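You operate a simulated robot arm through the tools that you are given. There is no shell and no other tool. Be economical: measure what you need, move in short steps, check, and stop when the job is done.

The job below is to be done with a simulated two-armed robot. You get a single attempt, and the scene is never put back.

TASK
Set pump and water by the grey dosing card, then start the pump.
Fine: shut the prime valve; stroke, rate and water each on the card's figure.

It is judged by the outcome, as a careful person would: the job done as asked, and still so three seconds after it is handed in. It fails if anything else is knocked over, pushed out of place, dropped, spilled or broken.

THE ROBOT
Two 6-joint arms with two-finger parallel grippers on one trunk, on a base that drives. Base frame: it is fixed to the floor where the robot stands at the start and does not move with it; the origin is under the middle of the robot, x ahead of it, y to its left, z up. Units: mm, degrees, N and s.
The left shoulder is at the start at [80, 216, 1371], the right one opposite. With the tool pointing down near the work surface each hand reaches from about 100 to 660 mm from the robot's upright axis, wherever it stands, measured 20 degrees to its own side. Places, roughly: cream dosing card, grey dosing card, white dosing  [1000, -1500, 1000]; dosing water valve [1000, 0, 700]; prime valve [1000, 0, 600]; sample tap [1000, 0, 400]; stroke knob [1000, -100, 800]; white star screw [1000, 0, 500]. Payload 3.43 kg a hand.
The tool frame of a hand sits at the grasp point between the pads (the TCP): z along the fingers, y along the line on which they close. The tips reach 30 mm beyond it. The gripper opens to 94 mm. The fingers are 28 mm wide and 10 mm thick; the gripper's body (50 by 96 mm) begins 55 mm behind the TCP.
Orientation is that of the tool frame in the base frame, as a unit quaternion [w, x, y, z]. With the fingers straight down and closing along the base's y, the tool's x points along the base's -x, its y along +y and its z along -z.

THE INTERFACE
- The arms move only by the tool send_rows. It takes "left_series", "right_series" or both (then of equal length, played together; a hand with none holds still); each is one flat list of numbers, 7 for each row, row after row: the shift along the tool's x, y, z in mm, then the turn, a rotation vector about the tool's x, y, z in degrees, then the opening, from 0 (shut) to 1 (fully open). In form: [dx, dy, dz, ax, ay, az, claw, dx, dy, dz, ax, ay, az, claw, ...]. A call has 1 to 12 rows; each row shifts and turns the commanded pose from where the row before left it, along the tool's axes as they then stand. Each row takes 0.2 s and may step no farther than 50 mm and 8.6 degrees from the row before; otherwise, or with a gripper value out of range, the whole call is refused. Where a pose cannot be reached the arm comes as near as it can. A force on the tool above 40 N (or 10 N above the force at the start of the call, whichever is more), or a blocked arm, ends the call early, and 0.2 s more pass. Each finger travels about 72 mm/s and halts on what it meets, pressing with about 29 N; the grip force reading is that of the motor and also rises with nothing between the fingers. The clock runs only during rows and for 0.2 s after the last one: add rows that do not move to give the fingers time. The reply holds the time, the measured pose of the TCP, the force on the tool along the base axes, the opening and the grip force, in the units named above and with some noise, with the torque about the TCP (base axes, N m) and any sound that the robot's microphone picked up, and new pictures: "show" is both (left out), scene, wrist or none (wrist: the cameras of the hands that moved).
- Cameras (640 x 400 px; columns grow to the right, rows downward): "scene" is now at [103.3, -8.7, 1523]; the picture's right is [-0.12, -0.99, 0.00], its down [-0.81, 0.10, -0.58] and it looks along [0.58, -0.07, -0.81] (base axes); focal length 283 px, centre (320, 200). "left" rides on the left gripper at [76, -14, -102] in its tool frame; the picture's right is [0.18, 0.98, 0.00], its down [-0.75, 0.14, -0.64] and it looks along [-0.63, 0.12, 0.77] (tool axes); focal length 243 px, centre (320, 200). "right" rides on the right gripper at [76, 14, -102] in its tool frame; the picture's right is [-0.18, 0.98, 0.00], its down [-0.75, -0.14, -0.64] and it looks along [-0.63, -0.12, 0.77] (tool axes); focal length 243 px, centre (320, 200).
- lift_body(by): slides the trunk up (or, below 0, down) by that many mm; the arms and the scene camera ride with it, the base frame stays. It gives what a move gives, with no picture.
- base_move(legs): drives the robot by 1 to 6 legs, each [ahead, left, turn to the left] in mm, mm and degrees, along the robot's own axes; the way and the turn of a leg run together, so that a leg with both is an arc; at most 1500 mm and 180 degrees a leg. The arms and the cameras ride along, it lands a little off, and it stops where it bumps. It gives what a move gives, and a new picture of the scene camera.
- head_to(pan, tilt): turns the head with the scene camera to pan (to the left, within 86 degrees either way) and tilt (down, from -29 to 69), counted from straight ahead of the robot. It gives what a move gives, and a new picture of the scene camera.
- pixel_to_xyz(camera, pixels): for up to 12 pixels [column, row] of the newest picture of that camera ("zoom" is the newest enlarged one), the place [x, y, z] in the base frame of the surface seen there, good to about 2 mm. No time passes.
- zoom(camera, box): a new picture of the part [left, top, right, bottom] of that camera's present view, enlarged. No time passes.
- hand_in(): hands the job in; it is judged then, once.

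Go step by step. Measure first, check grasps and placings, and put right what went wrong. The budget is 80 turns and 260 pictures, counting those below and the enlarged ones. Unless the task says otherwise, let go and move clear before handing in, and close with one line.

The tools are called after "Call:" as name(argument=value, ...) on one line, values as JSON. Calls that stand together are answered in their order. send_rows: Moves the arms, as the interface text tells. Its arguments: {"type":"object","properties":{"left_series":{"type":"array","items":{"type":"number"}},"right_series":{"type":"array","items":{"type":"number"}},"show":{"type":"string","enum":["both","scene","wrist","none"]}},"required":[]} The other tools are called the same way: lift_body (by) slides the trunk up or down; base_move (legs) drives the base; head_to (pan, tilt) turns the head that bears the scene camera; pixel_to_xyz (camera, pixels) gives the place of the surface under pixels of a picture; zoom (camera, box) takes an enlarged picture of a part of a camera's view; hand_in () hands the job in.

At the start:

```text
clock: 0.0
left_tool_pos: [432.0, 163.4, 801.9]
left_ee_rot: [0.0, 0.0, 1.0, 0.0]
left_force: [0.8, 0.1, 0.1]
left_ft_torque: [-0.01, 0.02, -0.03]
left_width: 94.0
left_finger_force: 0.0
right_tool_pos: [366.9, -133.5, 705.4]
right_ee_rot: [0.0, 0.0, 1.0, 0.0]
right_force: [-0.5, 0.2, 0.2]
right_ft_torque: [0.02, -0.02, 0.07]
right_width: 94.0
right_finger_force: 0.1
trunk travel left (down, up): [-601.0, 239.0]
robot x, y, heading: [-0.3, -2.7, -0.2]
head pan, tilt: [-6.8, 54.2]
```

scene: 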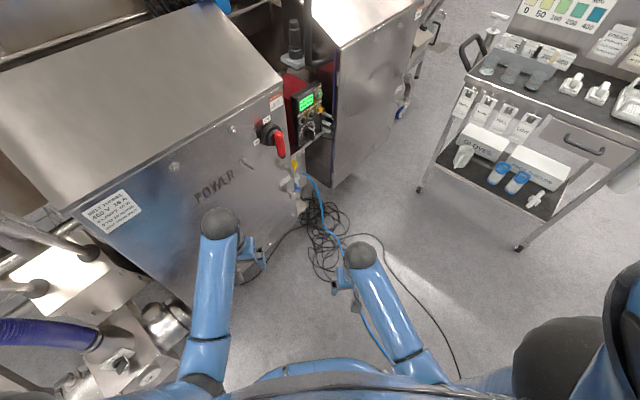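
right: 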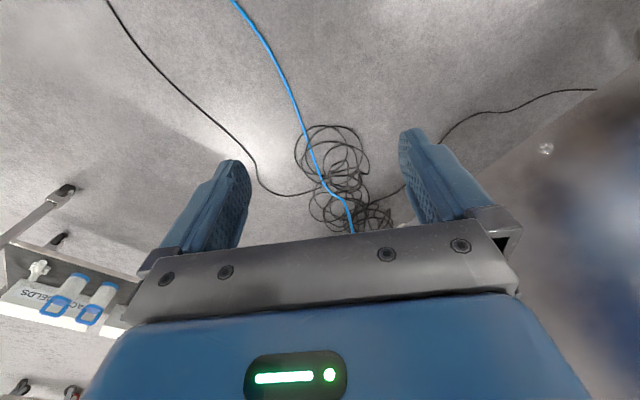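
left: 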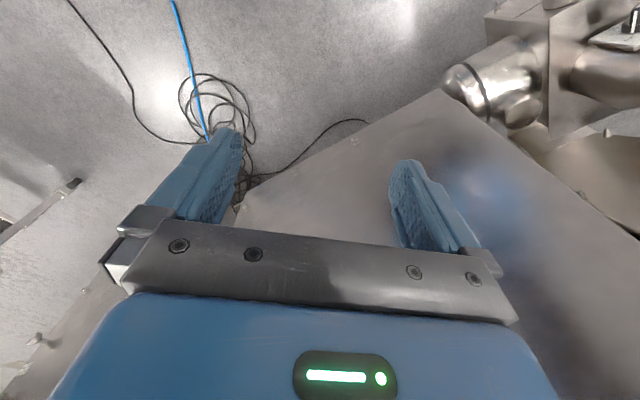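

The scene shows a green-display pump near (305,105) between cabinets and a cart at right. I'll level the head to see the pump and then zoom.

Call:
head_to(pan=0, tilt=35)

Call:
zoom(camera="scene", box=[220, 80, 420, 230])

Call:
head_to(pan=-60, tilt=20)

```text
clock: 0.8
left_tool_pos: [430.4, 163.7, 801.7]
left_ee_rot: [0.0, 0.001, 1.0, 0.0]
left_force: [0.7, -0.2, 0.1]
left_ft_torque: [-0.03, -0.02, -0.04]
left_width: 93.9
left_finger_force: 0.0
right_tool_pos: [365.2, -134.4, 704.4]
right_ee_rot: [0.0, 0.001, 1.0, 0.0]
right_force: [-0.5, -0.4, 0.6]
right_ft_torque: [0.01, 0.03, -0.01]
right_width: 94.0
right_finger_force: 0.1
trunk travel left (down, up): [-601.0, 239.0]
robot x, y, heading: [1.4, -1.6, -0.1]
head pan, tilt: [0.0, 35.0]
```

scene: 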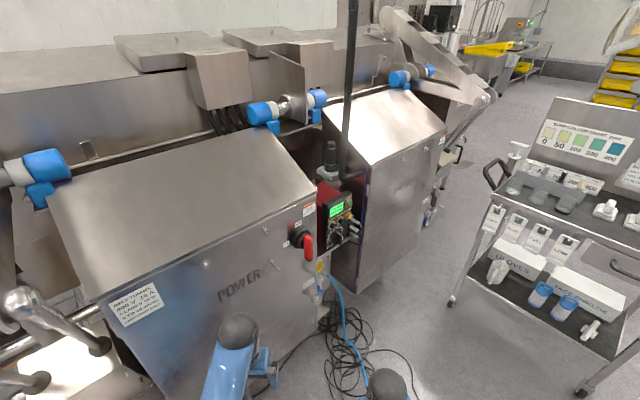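

```text
2.67 times, centred on (320, 155) of scene
```

zoom: 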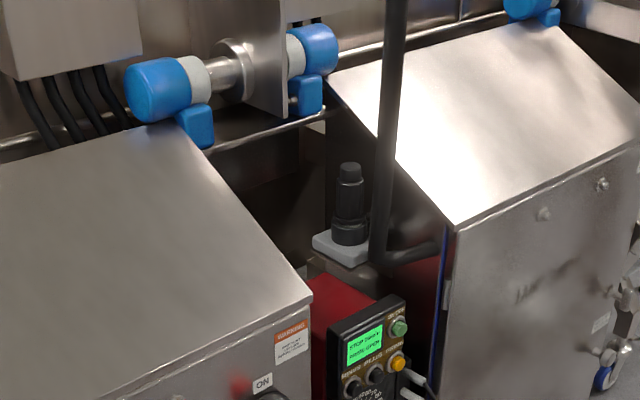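

```text
clock: 2.1
left_tool_pos: [430.4, 164.0, 801.5]
left_ee_rot: [-0.001, 0.0, 1.0, -0.001]
left_force: [0.2, -0.8, -0.6]
left_ft_torque: [0.01, -0.03, -0.02]
left_width: 94.1
left_finger_force: 0.1
right_tool_pos: [365.6, -132.9, 703.9]
right_ee_rot: [-0.001, -0.001, 1.0, 0.0]
right_force: [0.3, 0.2, 0.5]
right_ft_torque: [-0.03, -0.02, 0.04]
right_width: 93.9
right_finger_force: 0.0
trunk travel left (down, up): [-601.0, 239.0]
robot x, y, heading: [-4.2, -0.6, 0.2]
head pan, tilt: [-60.0, 20.0]
```

scene: 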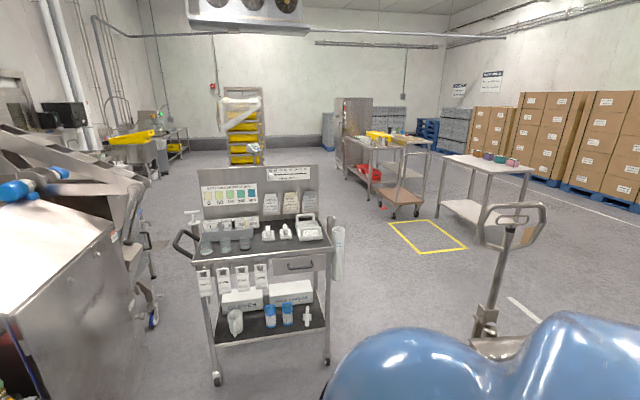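

Call:
zoom(camera="scene", box=[195, 165, 325, 250])

Call:
zoom(camera="scene", box=[260, 180, 325, 222])

Call:
pixel_to_xyz(camera="scene", pixels=[[270, 204], [291, 204], [309, 204], [230, 195], [205, 275], [262, 275], [375, 70]])

```text
4.71 times, centred on (260, 208) of scene
```

zoom: 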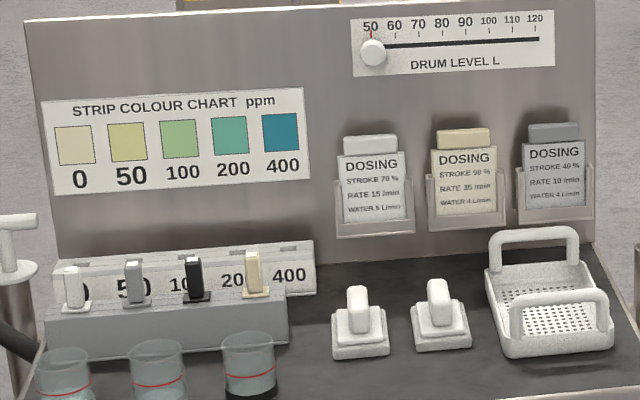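

```text
9.52 times, centred on (292, 201) of scene
```

zoom: 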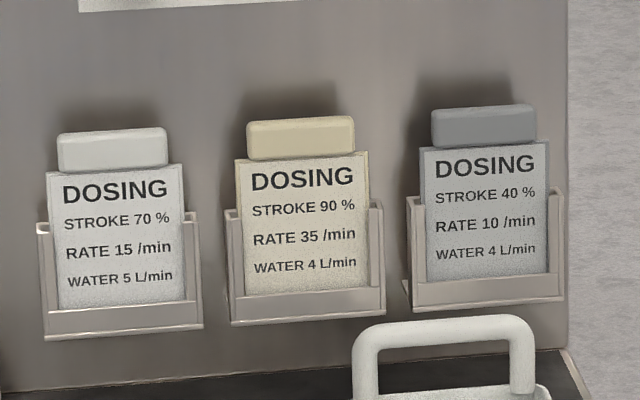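

```text
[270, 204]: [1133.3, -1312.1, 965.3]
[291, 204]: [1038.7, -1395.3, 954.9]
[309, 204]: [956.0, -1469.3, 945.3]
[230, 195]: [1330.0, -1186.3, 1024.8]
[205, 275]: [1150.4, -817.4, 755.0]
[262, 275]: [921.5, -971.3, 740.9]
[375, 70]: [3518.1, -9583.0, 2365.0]
```

The grey card (right-most) reads stroke 40 %, rate 10 /min, water 4 L/min. Now a close look at the pump.

Call:
head_to(pan=0, tilt=45)

Call:
zoom(camera="scene", box=[270, 110, 390, 185])

Call:
zoom(camera="scene", box=[270, 170, 390, 245])

Call:
pixel_to_xyz(camera="scene", pixels=[[335, 155], [330, 175], [350, 145], [320, 150], [345, 185], [320, 225], [310, 190], [320, 240], [285, 270], [330, 280]])

```text
clock: 3.4
left_tool_pos: [430.9, 162.8, 800.6]
left_ee_rot: [0.0, 0.0, 1.0, 0.001]
left_force: [1.2, -0.6, -0.5]
left_ft_torque: [-0.01, 0.01, 0.0]
left_width: 94.0
left_finger_force: 0.0
right_tool_pos: [366.1, -134.1, 705.6]
right_ee_rot: [0.0, 0.0, 1.0, 0.0]
right_force: [-0.4, 0.2, 0.0]
right_ft_torque: [0.06, 0.0, -0.02]
right_width: 93.9
right_finger_force: 0.0
trunk travel left (down, up): [-601.0, 239.0]
robot x, y, heading: [-1.2, 0.1, -0.0]
head pan, tilt: [0.0, 45.0]
```

scene: 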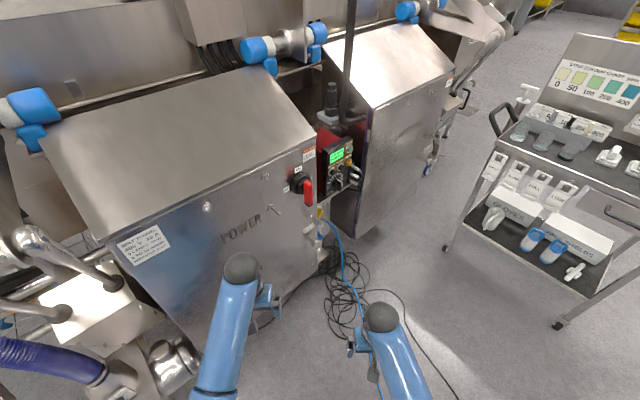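

```text
5.33 times, centred on (330, 148) of scene
```

zoom: 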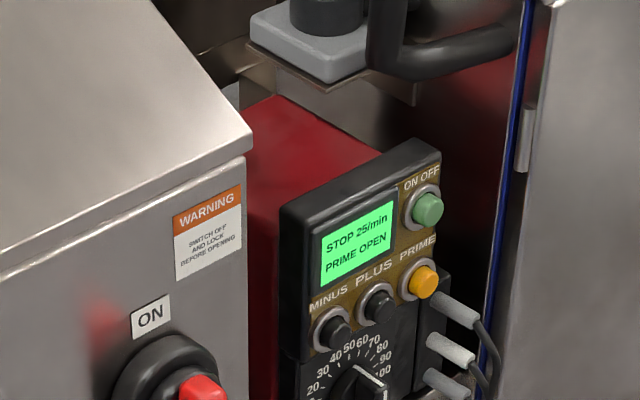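

```text
5.33 times, centred on (330, 208) of scene
```

zoom: 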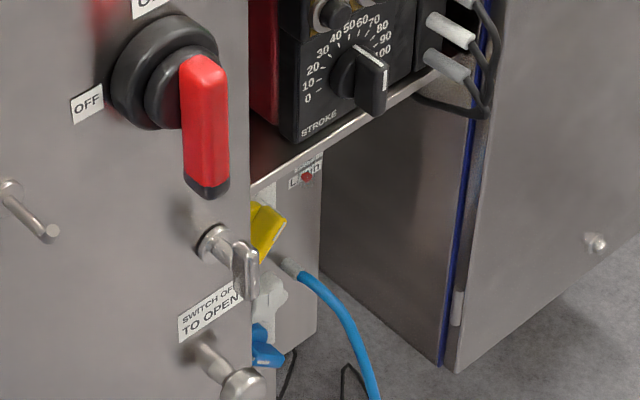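

```text
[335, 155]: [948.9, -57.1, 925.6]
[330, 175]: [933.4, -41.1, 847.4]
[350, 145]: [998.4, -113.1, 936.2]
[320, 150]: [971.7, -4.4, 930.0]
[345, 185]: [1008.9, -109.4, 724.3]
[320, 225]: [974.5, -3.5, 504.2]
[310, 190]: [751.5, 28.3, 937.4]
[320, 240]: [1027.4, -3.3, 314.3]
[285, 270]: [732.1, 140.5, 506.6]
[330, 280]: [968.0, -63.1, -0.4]
```

The pump reads STOP 25/min, PRIME OPEN; its face normal points about (-0.75,-0.66), so I'll need to stand to the right and turn left about 41°. First I check the space at my right.

Call:
head_to(pan=-80, tilt=35)

Call:
pixel_to_xyz(camera="scene", pixels=[[360, 160], [390, 180], [340, 250], [200, 300], [240, 300]])

```text
clock: 5.0
left_tool_pos: [431.5, 163.0, 800.8]
left_ee_rot: [0.0, 0.0, 1.0, 0.0]
left_force: [0.4, -0.2, -0.4]
left_ft_torque: [0.01, -0.04, -0.02]
left_width: 94.1
left_finger_force: 0.0
right_tool_pos: [365.5, -133.2, 705.3]
right_ee_rot: [-0.001, 0.001, 1.0, 0.0]
right_force: [0.1, 0.7, 0.1]
right_ft_torque: [0.01, 0.01, 0.01]
right_width: 94.0
right_finger_force: 0.0
trunk travel left (down, up): [-601.0, 239.0]
robot x, y, heading: [-0.6, 0.9, -0.1]
head pan, tilt: [-80.0, 35.0]
```

scene: 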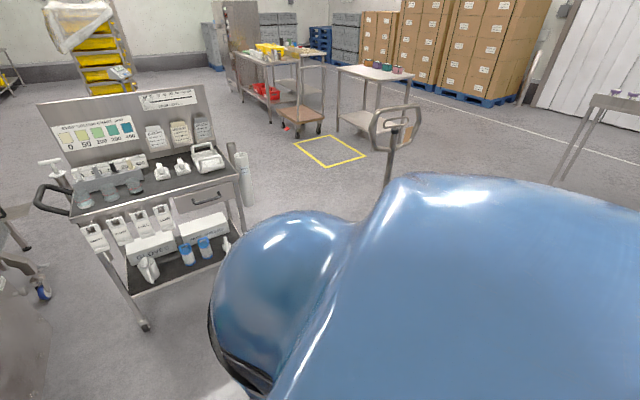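

```text
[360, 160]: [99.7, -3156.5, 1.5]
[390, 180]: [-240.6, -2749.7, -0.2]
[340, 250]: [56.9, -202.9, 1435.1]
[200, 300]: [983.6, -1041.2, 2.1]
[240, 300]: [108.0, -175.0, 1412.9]
```

The right looks open; I check the pallet jack handle distance near (372,125), then move.

Call:
pixel_to_xyz(camera="scene", pixels=[[374, 130], [390, 170], [246, 180], [139, 322]])

Call:
base_move(legs=[[0, -400, 0], [0, 0, 41]])

Call:
head_to(pan=0, tilt=45)

```text
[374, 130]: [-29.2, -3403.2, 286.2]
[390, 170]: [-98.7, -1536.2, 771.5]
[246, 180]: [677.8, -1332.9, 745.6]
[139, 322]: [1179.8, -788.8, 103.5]
```

```text
clock: 9.3
left_tool_pos: [220.5, 8.9, 801.0]
left_ee_rot: [-0.001, -0.347, 0.938, 0.0]
left_force: [0.1, 0.1, 0.7]
left_ft_torque: [0.0, 0.0, 0.01]
left_width: 93.9
left_finger_force: 0.1
right_tool_pos: [364.4, -258.3, 704.2]
right_ee_rot: [0.0, -0.347, 0.938, 0.0]
right_force: [0.2, 0.0, 0.5]
right_ft_torque: [0.0, 0.02, 0.01]
right_width: 94.2
right_finger_force: 0.0
trunk travel left (down, up): [-601.0, 239.0]
robot x, y, heading: [0.6, -395.7, 40.5]
head pan, tilt: [-80.0, 35.0]
```

scene: 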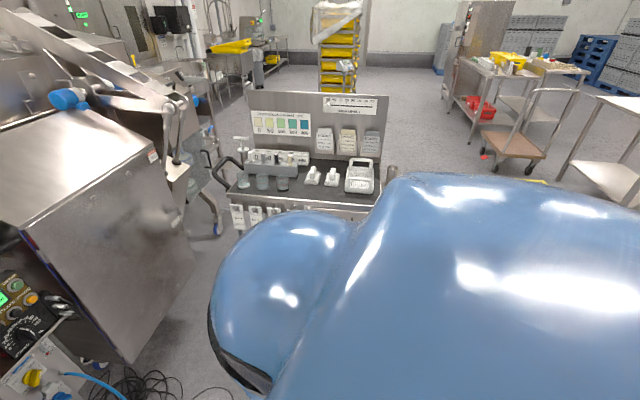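

```text
clock: 10.8
left_tool_pos: [220.7, 9.4, 801.3]
left_ee_rot: [-0.001, -0.347, 0.938, 0.0]
left_force: [0.5, 0.5, 0.0]
left_ft_torque: [-0.02, 0.0, 0.01]
left_width: 93.9
left_finger_force: 0.0
right_tool_pos: [365.7, -258.5, 704.4]
right_ee_rot: [0.0, -0.346, 0.938, -0.001]
right_force: [-0.2, 0.2, 0.0]
right_ft_torque: [0.03, -0.04, -0.02]
right_width: 94.1
right_finger_force: 0.1
trunk travel left (down, up): [-601.0, 239.0]
robot x, y, heading: [3.1, -393.6, 40.4]
head pan, tilt: [0.0, 45.0]
```

scene: 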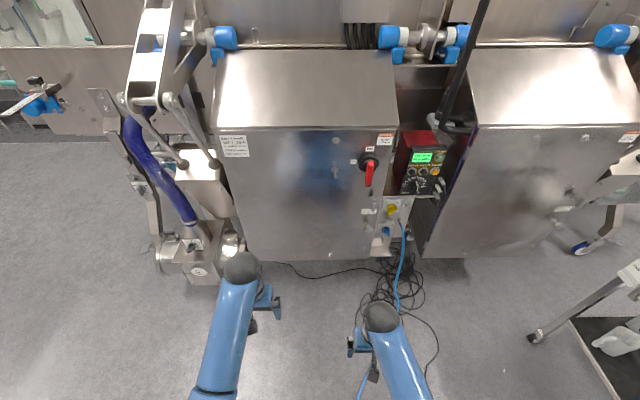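

I'm now square to the cabinets; pump near (420,165) is ~930 ahead and 330 right. I strafe right 200 and ahead 150, then look in detail.

Call:
base_move(legs=[[150, -200, 0]])

Call:
head_to(pan=-10, tilt=45)

Call:
zoom(camera="scene", box=[270, 120, 390, 195])

Call:
zoom(camera="scene", box=[270, 190, 390, 265])

```text
clock: 12.7
left_tool_pos: [464.4, -47.9, 801.6]
left_ee_rot: [0.0, -0.346, 0.938, 0.0]
left_force: [0.3, 0.0, -0.8]
left_ft_torque: [0.01, 0.04, 0.0]
left_width: 94.0
left_finger_force: 0.0
right_tool_pos: [608.1, -316.2, 705.2]
right_ee_rot: [0.0, -0.345, 0.939, 0.0]
right_force: [0.1, -0.4, 1.0]
right_ft_torque: [0.01, 0.01, -0.01]
right_width: 94.1
right_finger_force: 0.0
trunk travel left (down, up): [-601.0, 239.0]
robot x, y, heading: [242.2, -449.0, 40.8]
head pan, tilt: [0.0, 45.0]
```

scene: 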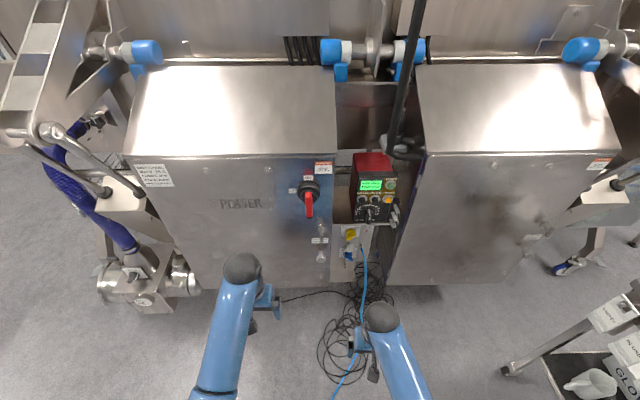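

```text
clock: 13.4
left_tool_pos: [465.6, -46.8, 801.9]
left_ee_rot: [0.0, -0.345, 0.939, 0.0]
left_force: [0.3, 0.8, 0.5]
left_ft_torque: [0.02, 0.0, 0.01]
left_width: 93.9
left_finger_force: 0.0
right_tool_pos: [609.2, -315.3, 704.5]
right_ee_rot: [0.0, -0.345, 0.938, 0.0]
right_force: [0.3, 0.1, 0.4]
right_ft_torque: [-0.03, -0.01, -0.01]
right_width: 93.7
right_finger_force: 0.1
trunk travel left (down, up): [-601.0, 239.0]
robot x, y, heading: [241.3, -450.5, 40.5]
head pan, tilt: [-10.0, 45.0]
```

scene: 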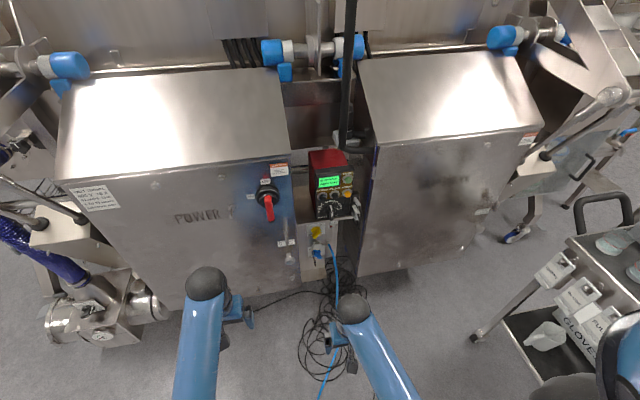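

```text
5.33 times, centred on (330, 158) of scene
```

zoom: 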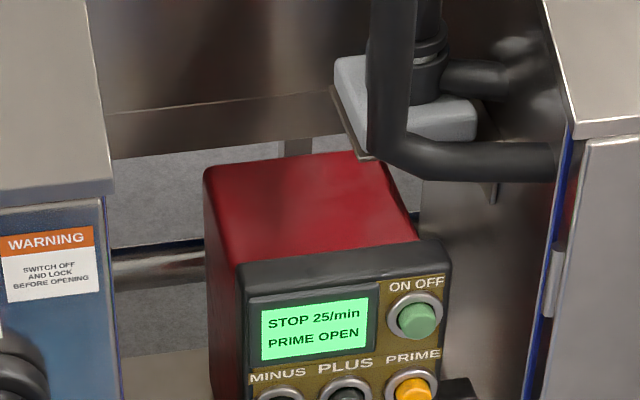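

```text
5.33 times, centred on (330, 228) of scene
```

zoom: 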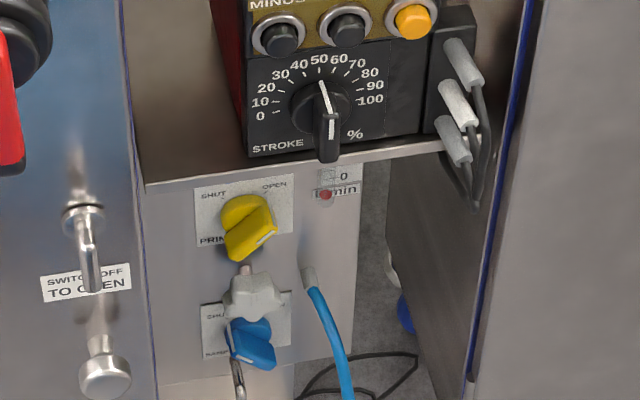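

Yellow and blue taps plus a white star sit below the pump shelf, with a flow tube marked L/min. I lower the trunk to see their labels squarely.

Call:
lift_body(by=-400)

Call:
head_to(pan=-10, tilt=30)

Call:
zoom(camera="scene", box=[280, 120, 400, 195])

Call:
zoom(camera="scene", box=[280, 190, 400, 265])

```text
clock: 17.2
left_tool_pos: [465.5, -47.2, 401.6]
left_ee_rot: [0.001, -0.345, 0.938, 0.0]
left_force: [0.1, 0.6, 0.0]
left_ft_torque: [0.01, -0.01, 0.02]
left_width: 94.1
left_finger_force: 0.0
right_tool_pos: [608.5, -316.3, 304.5]
right_ee_rot: [0.0, -0.345, 0.939, 0.0]
right_force: [-0.3, 0.5, -0.1]
right_ft_torque: [-0.02, 0.04, 0.03]
right_width: 94.0
right_finger_force: 0.2
trunk travel left (down, up): [-201.0, 639.0]
robot x, y, heading: [245.6, -451.3, 40.5]
head pan, tilt: [-10.0, 45.0]
```

```text
clock: 18.0
left_tool_pos: [465.4, -47.3, 401.0]
left_ee_rot: [0.0, -0.345, 0.938, 0.0]
left_force: [0.2, -0.1, 0.4]
left_ft_torque: [-0.02, 0.01, -0.02]
left_width: 93.9
left_finger_force: 0.0
right_tool_pos: [608.4, -315.1, 305.3]
right_ee_rot: [0.0, -0.345, 0.939, -0.001]
right_force: [0.9, -0.5, 0.3]
right_ft_torque: [0.0, -0.01, 0.0]
right_width: 94.2
right_finger_force: 0.1
trunk travel left (down, up): [-201.0, 639.0]
robot x, y, heading: [245.7, -450.4, 40.6]
head pan, tilt: [-10.0, 30.0]
```

scene: 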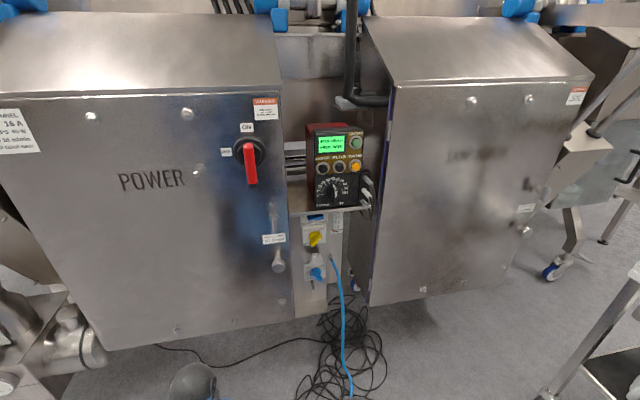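

```text
5.33 times, centred on (340, 158) of scene
```

zoom: 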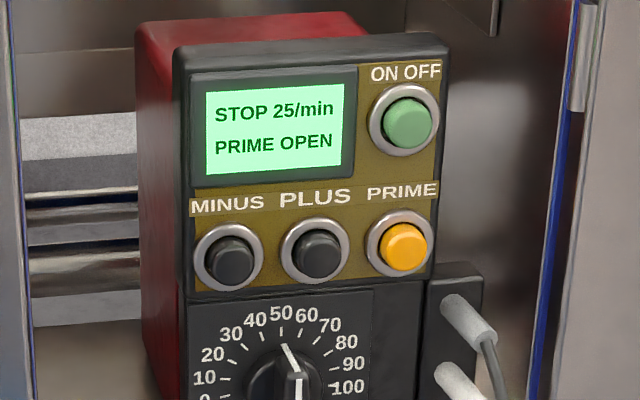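

```text
5.33 times, centred on (340, 228) of scene
```

zoom: 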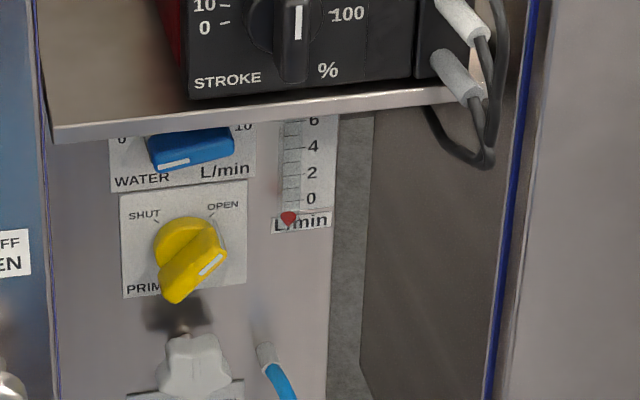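

Now clear: water valve (blue, under the shelf, scale 0–10 with flow tube), prime valve (yellow, OPEN), star screw, sample tap (leave). I measure points.

Call:
pixel_to_xyz(camera="scene", pixels=[[357, 142], [323, 168], [339, 168], [355.5, 166], [335, 200], [335, 191], [316, 217], [318, 238], [304, 220], [312, 228], [338, 232], [285, 200]])

Call:
pixel_to_xyz(camera="scene", pixels=[[292, 213], [370, 206], [372, 300], [379, 160], [393, 92], [280, 100], [322, 185], [351, 205], [368, 187], [316, 260], [334, 260], [300, 270]])

Call:
lift_body(by=-190)

Call:
head_to(pan=-10, tilt=15)

Call:
zoom(camera="scene", box=[280, 170, 400, 245])

```text
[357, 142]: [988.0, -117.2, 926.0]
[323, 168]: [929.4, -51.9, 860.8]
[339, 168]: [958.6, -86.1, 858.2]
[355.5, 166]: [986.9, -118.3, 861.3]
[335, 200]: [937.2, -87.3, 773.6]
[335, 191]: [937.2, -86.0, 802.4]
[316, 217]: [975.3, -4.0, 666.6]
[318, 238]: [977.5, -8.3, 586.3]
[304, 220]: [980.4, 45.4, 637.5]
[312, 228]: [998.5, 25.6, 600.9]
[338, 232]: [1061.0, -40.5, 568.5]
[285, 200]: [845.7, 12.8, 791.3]
```

```text
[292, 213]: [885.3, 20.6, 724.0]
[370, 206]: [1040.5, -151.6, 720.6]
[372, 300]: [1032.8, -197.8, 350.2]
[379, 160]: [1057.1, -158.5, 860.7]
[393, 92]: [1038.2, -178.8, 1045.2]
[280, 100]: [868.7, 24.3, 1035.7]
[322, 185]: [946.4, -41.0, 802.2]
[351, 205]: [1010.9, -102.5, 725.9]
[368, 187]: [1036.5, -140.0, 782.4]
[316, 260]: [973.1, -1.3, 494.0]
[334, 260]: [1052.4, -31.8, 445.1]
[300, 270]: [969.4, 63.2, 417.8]
```

```text
clock: 19.4
left_tool_pos: [466.0, -46.1, 256.6]
left_ee_rot: [0.0, -0.345, 0.939, 0.0]
left_force: [-0.7, -0.1, 0.2]
left_ft_torque: [0.0, 0.01, 0.0]
left_width: 94.0
left_finger_force: 0.1
right_tool_pos: [614.7, -309.1, 170.4]
right_ee_rot: [0.008, -0.347, 0.938, 0.006]
right_force: [5.9, 4.0, 6.5]
right_ft_torque: [-0.75, 1.11, 0.02]
right_width: 93.8
right_finger_force: 0.2
trunk travel left (down, up): [-57.0, 783.0]
robot x, y, heading: [246.8, -448.7, 40.7]
head pan, tilt: [-10.0, 30.0]
stopped: the force on the tool passed its limit at 139 N (the readings are from after the stop); the commanded pose is now the measured one
```

```text
clock: 20.2
left_tool_pos: [465.3, -47.0, 256.6]
left_ee_rot: [0.0, -0.345, 0.939, 0.0]
left_force: [0.2, -0.4, 0.5]
left_ft_torque: [-0.02, -0.02, -0.01]
left_width: 93.8
left_finger_force: 0.0
right_tool_pos: [614.8, -308.5, 170.2]
right_ee_rot: [0.009, -0.348, 0.937, 0.006]
right_force: [14.5, 7.7, 3.2]
right_ft_torque: [-0.87, 1.63, 0.25]
right_width: 94.1
right_finger_force: 0.0
trunk travel left (down, up): [-57.0, 783.0]
robot x, y, heading: [244.9, -447.1, 40.6]
head pan, tilt: [-10.0, 15.0]
```

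scene: 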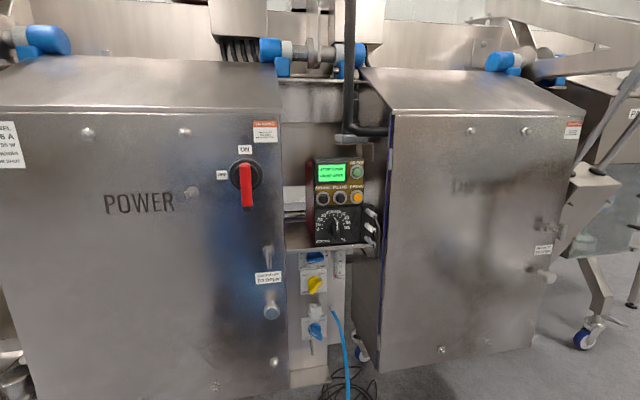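

```text
5.33 times, centred on (340, 208) of scene
```

zoom: 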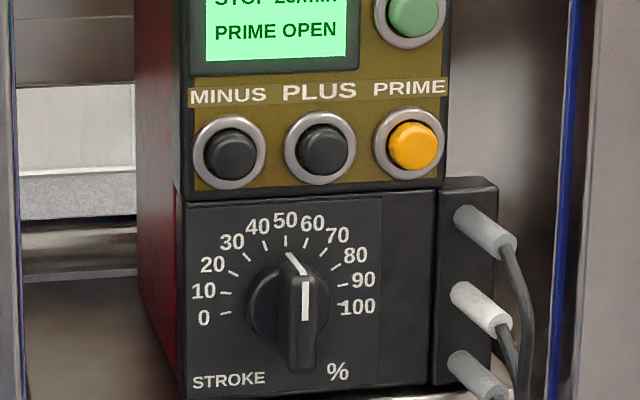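

The lowering stopped: the right hand met something low (probably my own base). I raise the trunk again and look down.

Call:
lift_body(by=120)

Call:
head_to(pan=-15, tilt=60)

Call:
send_rows(right_series=[0, 0, 0, 0, 0, 0, 1], show="wrist")

```text
clock: 21.7
left_tool_pos: [466.2, -46.5, 378.3]
left_ee_rot: [0.0, -0.346, 0.938, 0.0]
left_force: [-0.1, 0.6, 0.1]
left_ft_torque: [0.01, -0.02, -0.01]
left_width: 94.2
left_finger_force: 0.1
right_tool_pos: [613.7, -309.5, 289.9]
right_ee_rot: [0.007, -0.347, 0.938, 0.006]
right_force: [0.4, -0.4, 0.4]
right_ft_torque: [0.06, 0.04, -0.07]
right_width: 94.4
right_finger_force: 0.0
trunk travel left (down, up): [-177.0, 663.0]
robot x, y, heading: [242.4, -450.9, 40.5]
head pan, tilt: [-10.0, 15.0]
```

```text
clock: 22.8
left_tool_pos: [465.7, -47.6, 378.2]
left_ee_rot: [-0.001, -0.345, 0.939, 0.0]
left_force: [0.0, 0.0, 0.8]
left_ft_torque: [-0.01, -0.01, -0.01]
left_width: 93.9
left_finger_force: 0.0
right_tool_pos: [613.4, -309.4, 291.0]
right_ee_rot: [0.007, -0.348, 0.937, 0.005]
right_force: [-0.4, 0.3, 0.6]
right_ft_torque: [-0.02, -0.03, -0.01]
right_width: 93.9
right_finger_force: 0.0
trunk travel left (down, up): [-177.0, 663.0]
robot x, y, heading: [239.7, -451.2, 40.5]
head pan, tilt: [-15.0, 60.0]
```

scene: 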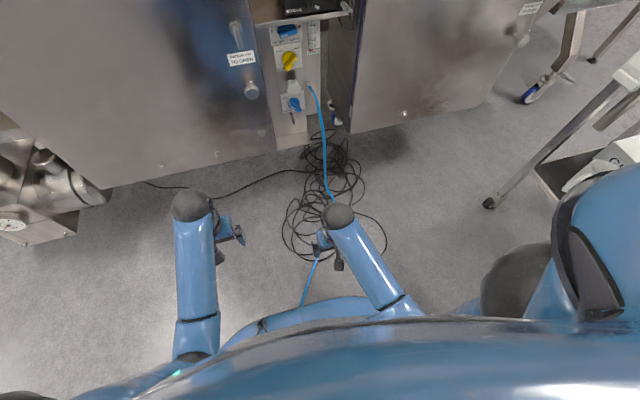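

```text
clock: 23.2
left_tool_pos: [466.0, -47.7, 377.1]
left_ee_rot: [0.0, -0.346, 0.938, 0.0]
left_force: [-0.7, 0.4, 0.5]
left_ft_torque: [0.02, -0.01, 0.02]
left_width: 94.2
left_finger_force: 0.0
right_tool_pos: [613.8, -309.3, 290.4]
right_ee_rot: [0.007, -0.348, 0.938, 0.005]
right_force: [-0.4, 0.1, 0.5]
right_ft_torque: [0.02, -0.04, 0.04]
right_width: 94.1
right_finger_force: 0.0
trunk travel left (down, up): [-177.0, 663.0]
robot x, y, heading: [243.1, -449.0, 40.2]
head pan, tilt: [-15.0, 60.0]
```

right: 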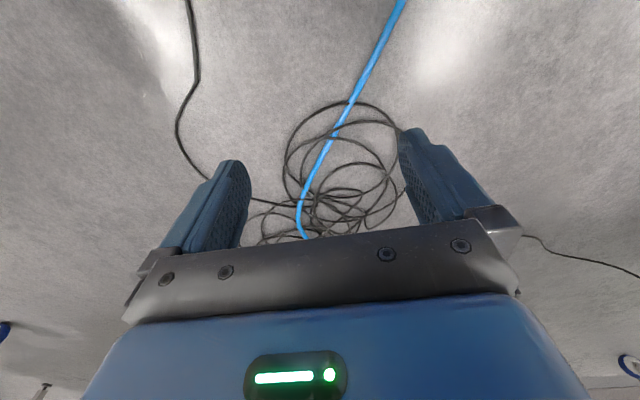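

The contact was only the hand against my own front bumper; nothing else changed. I check the cable positions on the floor and raise the trunk, then rotate the right hand to point forward.

Call:
pixel_to_xyz(camera="scene", pixels=[[285, 225], [322, 262], [386, 240], [340, 300], [305, 300], [150, 184]])

Call:
lift_body(by=260)

Call:
send_rows(right_series=[0, 0, 0, 0, -8.5, 0, 1, 0, 0, 0, 0, -8.5, 0, 1, 0, 0, 0, 0, -8.5, 0, 1, 0, 0, 0, 0, -8.5, 0, 1, 0, 0, 0, 0, -8.5, 0, 1, 0, 0, 0, 0, -8.5, 0, 1, 0, 0, 0, 0, -8.5, 0, 0.5, 0, 0, 0, 0, -8.5, 0, 0.2, 0, 0, 0, 0, -8.5, 0, 0, 0, 0, 0, 0, -8.5, 0, 0, 0, 0, 0, 0, -5, 0, 0])

```text
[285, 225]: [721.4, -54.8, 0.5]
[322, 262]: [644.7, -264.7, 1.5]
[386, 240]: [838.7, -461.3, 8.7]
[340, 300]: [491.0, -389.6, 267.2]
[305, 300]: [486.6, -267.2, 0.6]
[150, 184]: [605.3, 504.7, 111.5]
```

```text
clock: 25.9
left_tool_pos: [465.7, -47.9, 636.7]
left_ee_rot: [0.0, -0.345, 0.938, 0.0]
left_force: [0.2, 0.4, 0.2]
left_ft_torque: [-0.02, 0.0, 0.02]
left_width: 94.5
left_finger_force: 0.0
right_tool_pos: [614.8, -309.4, 550.7]
right_ee_rot: [0.007, -0.347, 0.938, 0.007]
right_force: [-0.2, 0.6, -0.4]
right_ft_torque: [-0.02, 0.01, -0.02]
right_width: 93.9
right_finger_force: 0.0
trunk travel left (down, up): [-437.0, 403.0]
robot x, y, heading: [239.6, -450.9, 40.4]
head pan, tilt: [-15.0, 60.0]
```

```text
clock: 28.3
left_tool_pos: [465.7, -47.0, 636.7]
left_ee_rot: [0.0, -0.346, 0.938, 0.0]
left_force: [-0.2, 0.2, 0.6]
left_ft_torque: [0.02, 0.03, -0.02]
left_width: 93.9
left_finger_force: 0.1
right_tool_pos: [614.5, -310.0, 551.0]
right_ee_rot: [0.669, -0.242, 0.657, 0.25]
right_force: [0.2, 0.2, 0.2]
right_ft_torque: [-0.01, -0.03, -0.02]
right_width: 0.1
right_finger_force: 29.6
trunk travel left (down, up): [-437.0, 403.0]
robot x, y, heading: [246.4, -451.2, 40.3]
head pan, tilt: [-15.0, 60.0]
```

scene: 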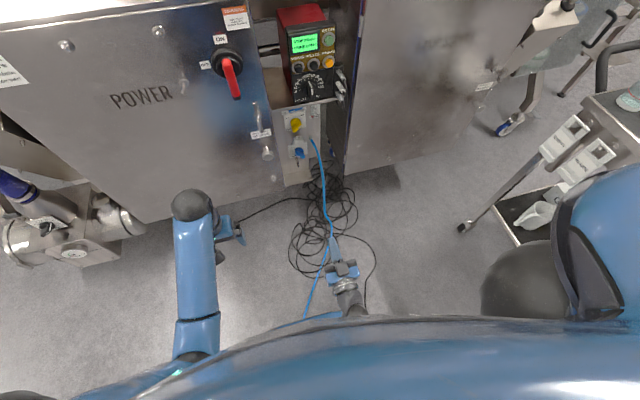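
right: 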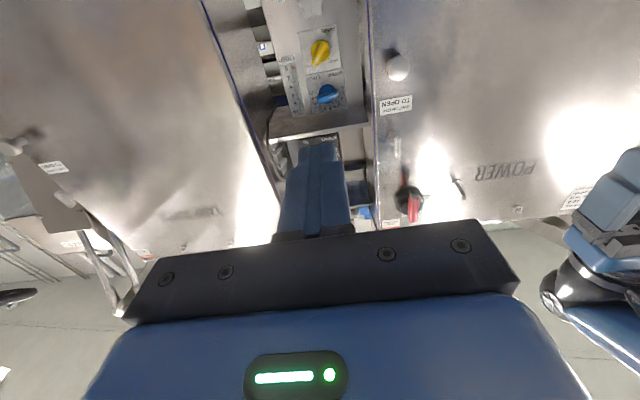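

The right hand now points forward cleanly and closed. I drive ahead 120 to bring the pump within comfortable reach.

Call:
base_move(legs=[[120, 0, 0]])

Call:
head_to(pan=-15, tilt=40)

Call:
pixel_to_xyz(camera="scene", pixels=[[320, 200], [300, 200]])

```text
clock: 29.5
left_tool_pos: [553.9, 29.6, 636.7]
left_ee_rot: [0.0, -0.348, 0.937, 0.0]
left_force: [-0.3, -0.1, -0.3]
left_ft_torque: [0.04, 0.0, 0.01]
left_width: 93.9
left_finger_force: 0.1
right_tool_pos: [703.3, -231.0, 549.7]
right_ee_rot: [0.667, -0.244, 0.657, 0.251]
right_force: [0.4, 0.7, -1.1]
right_ft_torque: [-0.02, -0.05, 0.0]
right_width: 0.0
right_finger_force: 28.9
trunk travel left (down, up): [-437.0, 403.0]
robot x, y, heading: [329.7, -374.0, 40.8]
head pan, tilt: [-15.0, 60.0]
```

scene: 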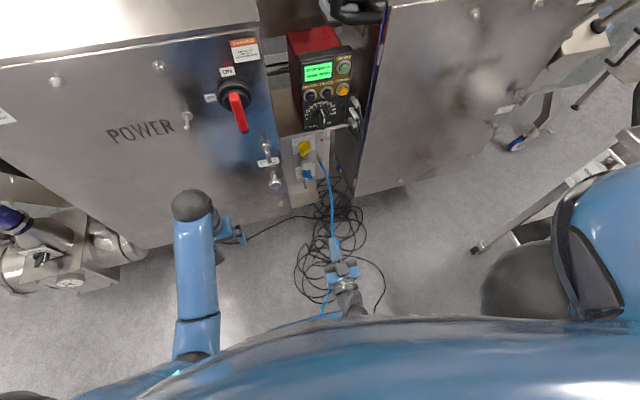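

```text
clock: 30.4
left_tool_pos: [553.7, 30.6, 637.5]
left_ee_rot: [0.0, -0.347, 0.938, 0.0]
left_force: [-0.7, 0.3, -0.7]
left_ft_torque: [0.02, 0.02, -0.02]
left_width: 93.9
left_finger_force: 0.2
right_tool_pos: [702.0, -230.3, 550.7]
right_ee_rot: [0.668, -0.244, 0.657, 0.251]
right_force: [0.2, 0.2, 0.3]
right_ft_torque: [0.0, -0.02, 0.02]
right_width: 0.2
right_finger_force: 28.9
trunk travel left (down, up): [-437.0, 403.0]
robot x, y, heading: [332.1, -373.8, 41.0]
head pan, tilt: [-15.0, 40.0]
```

scene: 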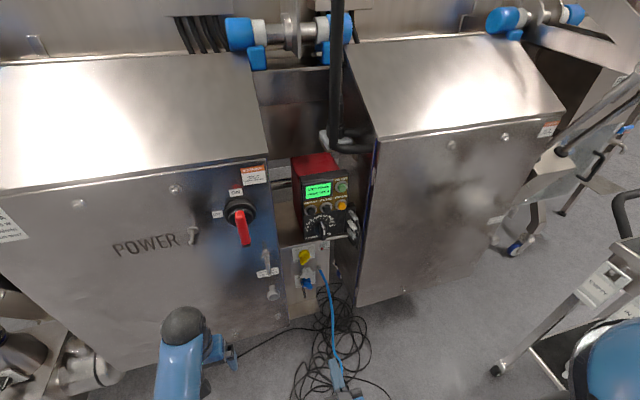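

```text
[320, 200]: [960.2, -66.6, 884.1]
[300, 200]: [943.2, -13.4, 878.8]
```

Tool z points along heading 41°, matching the pump face. I bring the closed fingertips to ~30 mm in front of MINUS (around [929,-52,861]).

Call:
send_rows(right_series=[-45, -1.5, 15, 0, 0, 0, 0, -45, -1.5, 20, 0, 0, 0, 0, -45, -1.5, 30, 0, 0, 0, 0, -45, -1.5, 35, 0, 0, 0, 0, -45, -1.5, 35, 0, 0, 0, 0, -45, -1.5, 35, 0, 0, 0, 0, -40, -1.5, 35, 0, 0, 0, 0, 0, -1.5, 20, 0, 0, 0, 0, 0, 0, 0, 0, 0, 0, 0])

Call:
zoom(camera="scene", box=[260, 150, 380, 225])

```text
refused: row 3 steps farther than a row can; nothing moved
```

```text
5.33 times, centred on (320, 188) of scene
```

zoom: 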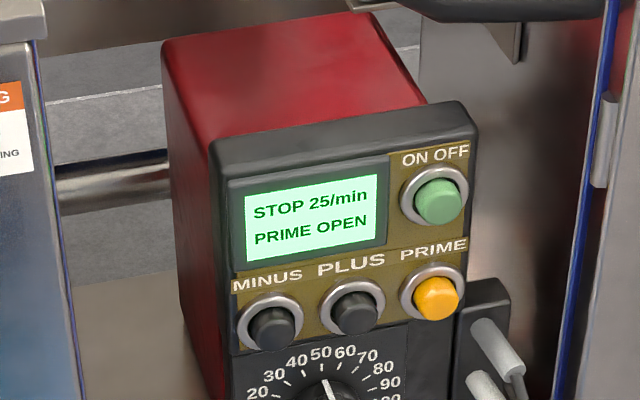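

Call:
pixel_to_xyz(camera="zoom", pixels=[[272, 332], [265, 325], [358, 318], [352, 312], [439, 205], [436, 298], [335, 400]])

Call:
send_rows(right_series=[-35, -1.5, 25, 0, 0, 0, 0, -35, -1.5, 25, 0, 0, 0, 0, -35, -1.5, 25, 0, 0, 0, 0, -35, -1.5, 25, 0, 0, 0, 0, -35, -1.5, 25, 0, 0, 0, 0, -35, -1.5, 25, 0, 0, 0, 0, -35, -1.5, 25, 0, 0, 0, 0, -35, -1.5, 25, 0, 0, 0, 0, -30, 0, 20, 0, 0, 0, 0, 0, 0, 0, 0, 0, 0, 0])

Call:
zoom(camera="scene", box=[260, 150, 380, 225])

```text
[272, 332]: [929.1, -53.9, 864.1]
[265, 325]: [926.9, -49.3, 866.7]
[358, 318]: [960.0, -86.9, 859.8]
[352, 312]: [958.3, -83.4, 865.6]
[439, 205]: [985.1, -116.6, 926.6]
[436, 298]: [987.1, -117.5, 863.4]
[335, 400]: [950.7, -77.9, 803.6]
```

```text
clock: 32.6
left_tool_pos: [552.5, 31.2, 637.8]
left_ee_rot: [0.0, -0.347, 0.938, 0.0]
left_force: [0.6, 0.1, 0.4]
left_ft_torque: [0.01, -0.04, 0.01]
left_width: 94.0
left_finger_force: 0.1
right_tool_pos: [874.2, -98.3, 861.3]
right_ee_rot: [0.668, -0.244, 0.657, 0.252]
right_force: [-0.5, -0.8, -0.3]
right_ft_torque: [0.0, 0.03, 0.01]
right_width: 0.0
right_finger_force: 28.9
trunk travel left (down, up): [-437.0, 403.0]
robot x, y, heading: [334.3, -374.0, 40.5]
head pan, tilt: [-15.0, 40.0]
```

scene: 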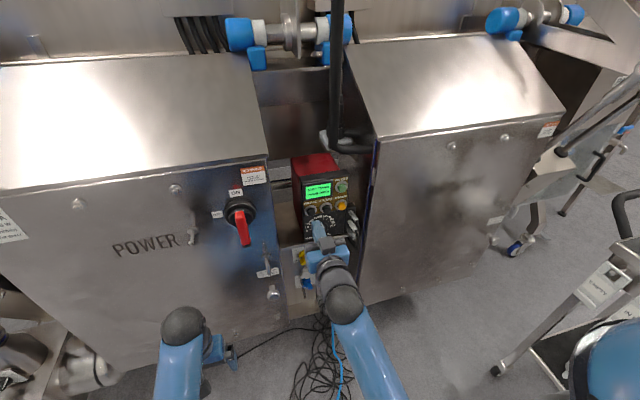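
right: 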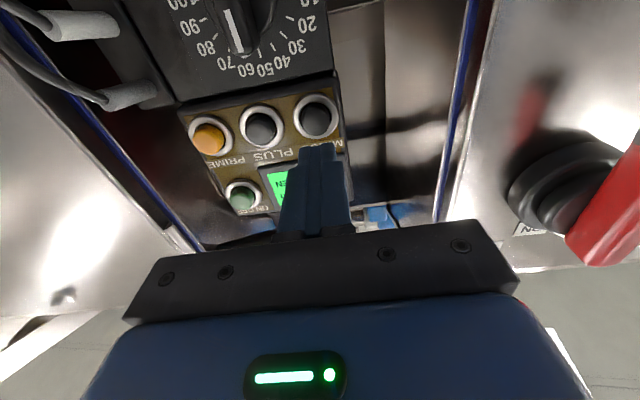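

```text
5.33 times, centred on (320, 188) of scene
```

zoom: 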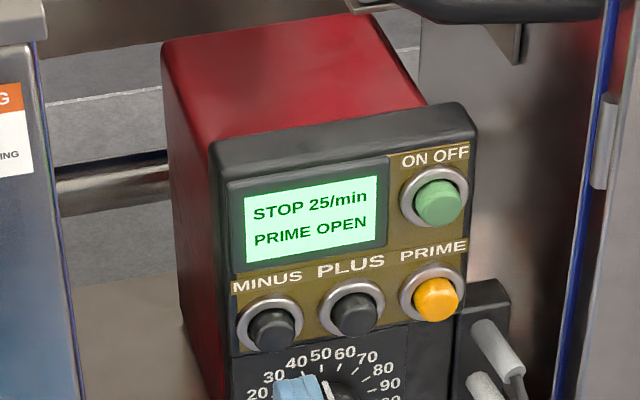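

Fingertips are aligned with MINUS, 41 mm away. I advance in small steps to press once and retreat, watching force, sound and display.

Call:
send_rows(right_series=[-1, -1, 18, 0, 0, 0, 0, 0, 0, 16, 0, 0, 0, 0, 0, 0, 5, 0, 0, 0, 0, 0, 0, 2, 0, 0, 0, 0, 0, 0, 2, 0, 0, 0, 0, 0, 0, -10, 0, 0, 0, 0], show="none")

Call:
zoom(camera="scene", box=[260, 150, 380, 225])

```text
clock: 34.0
left_tool_pos: [553.6, 31.4, 637.8]
left_ee_rot: [0.0, -0.348, 0.938, -0.001]
left_force: [-0.7, -1.0, -0.7]
left_ft_torque: [-0.01, -0.02, -0.02]
left_width: 93.9
left_finger_force: 0.1
right_tool_pos: [898.5, -78.8, 865.8]
right_ee_rot: [0.668, -0.244, 0.656, 0.252]
right_force: [-0.4, -0.5, 0.3]
right_ft_torque: [-0.01, -0.01, -0.02]
right_width: 0.0
right_finger_force: 29.1
trunk travel left (down, up): [-437.0, 403.0]
robot x, y, heading: [333.1, -378.7, 40.6]
head pan, tilt: [-15.0, 40.0]
```

```text
5.33 times, centred on (320, 188) of scene
```

zoom: 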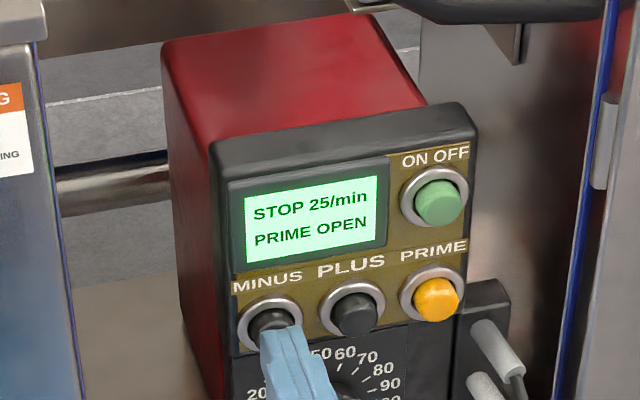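

No press registered yet and no force; the tips sit on MINUS line, so I go a bit deeper.

Call:
send_rows(right_series=[0, 0, 10, 0, 0, 0, 0, 0, 0, 2, 0, 0, 0, 0, 0, 0, 2, 0, 0, 0, 0], show="none")

Call:
zoom(camera="scene", box=[260, 150, 380, 225])

```text
clock: 34.8
left_tool_pos: [553.8, 31.2, 637.6]
left_ee_rot: [0.0, -0.348, 0.937, 0.0]
left_force: [1.1, -0.2, -0.4]
left_ft_torque: [-0.05, 0.0, -0.01]
left_width: 93.9
left_finger_force: 0.1
right_tool_pos: [908.8, -70.5, 864.8]
right_ee_rot: [0.668, -0.244, 0.657, 0.252]
right_force: [-1.5, -1.9, -2.5]
right_ft_torque: [-0.07, 0.04, 0.02]
right_width: 0.1
right_finger_force: 28.6
trunk travel left (down, up): [-437.0, 403.0]
robot x, y, heading: [335.2, -372.4, 40.8]
head pan, tilt: [-15.0, 40.0]
```

```text
5.33 times, centred on (320, 188) of scene
```

zoom: 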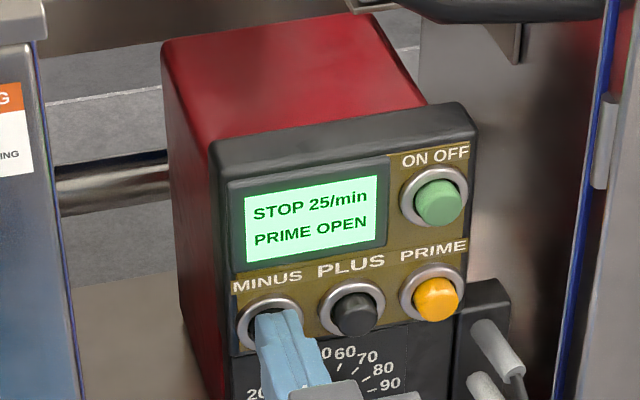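

Contact felt (~3 N), display still 25. I press slightly further.

Call:
send_rows(right_series=[0, 0, 1.5, 0, 0, 0, 0, 0, 0, 1.5, 0, 0, 0, 0], show="none")

Call:
zoom(camera="scene", box=[260, 150, 380, 225])

```text
clock: 35.4
left_tool_pos: [552.4, 31.0, 637.2]
left_ee_rot: [0.001, -0.348, 0.937, -0.001]
left_force: [0.3, 0.8, -0.2]
left_ft_torque: [0.02, 0.03, -0.03]
left_width: 94.2
left_finger_force: 0.1
right_tool_pos: [912.6, -67.7, 865.8]
right_ee_rot: [0.667, -0.244, 0.657, 0.251]
right_force: [-2.9, -2.2, -2.9]
right_ft_torque: [-0.1, 0.1, 0.06]
right_width: 0.1
right_finger_force: 29.0
trunk travel left (down, up): [-437.0, 403.0]
robot x, y, heading: [332.1, -371.0, 40.8]
head pan, tilt: [-15.0, 40.0]
heard: click
```

```text
5.33 times, centred on (320, 188) of scene
```

zoom: 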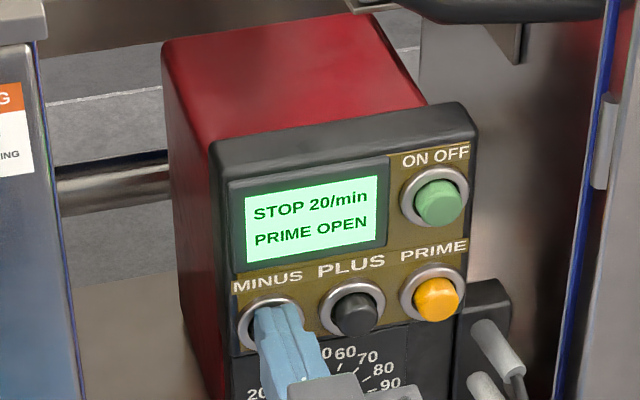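

A click: the rate fell to 20/min (5 per press). One more press at the same depth, then check.

Call:
send_rows(right_series=[0, 0, -8, 0, 0, 0, 0, 0, 0, 0, 0, 0, 0, 0, 0, 0, 6, 0, 0, 0, 0, 0, 0, 2, 0, 0, 0, 0, 0, 0, 0, 0, 0, 0, 0, 0, 0, -8, 0, 0, 0, 0, 0, 0, 0, 0, 0, 0, 0], show="none")

Call:
zoom(camera="scene", box=[260, 150, 380, 225])

```text
clock: 37.0
left_tool_pos: [552.4, 30.7, 635.5]
left_ee_rot: [-0.001, -0.348, 0.937, -0.001]
left_force: [0.5, -0.5, -0.4]
left_ft_torque: [0.01, -0.01, 0.0]
left_width: 94.1
left_finger_force: 0.2
right_tool_pos: [906.2, -71.8, 866.6]
right_ee_rot: [0.667, -0.245, 0.657, 0.252]
right_force: [0.3, -0.4, -0.3]
right_ft_torque: [-0.02, 0.01, -0.01]
right_width: 0.0
right_finger_force: 29.3
trunk travel left (down, up): [-437.0, 403.0]
robot x, y, heading: [335.2, -375.0, 40.6]
head pan, tilt: [-15.0, 40.0]
heard: click
```

```text
5.33 times, centred on (320, 188) of scene
```

zoom: 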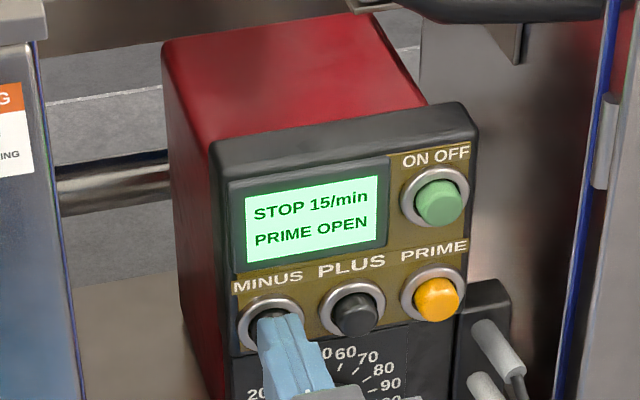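

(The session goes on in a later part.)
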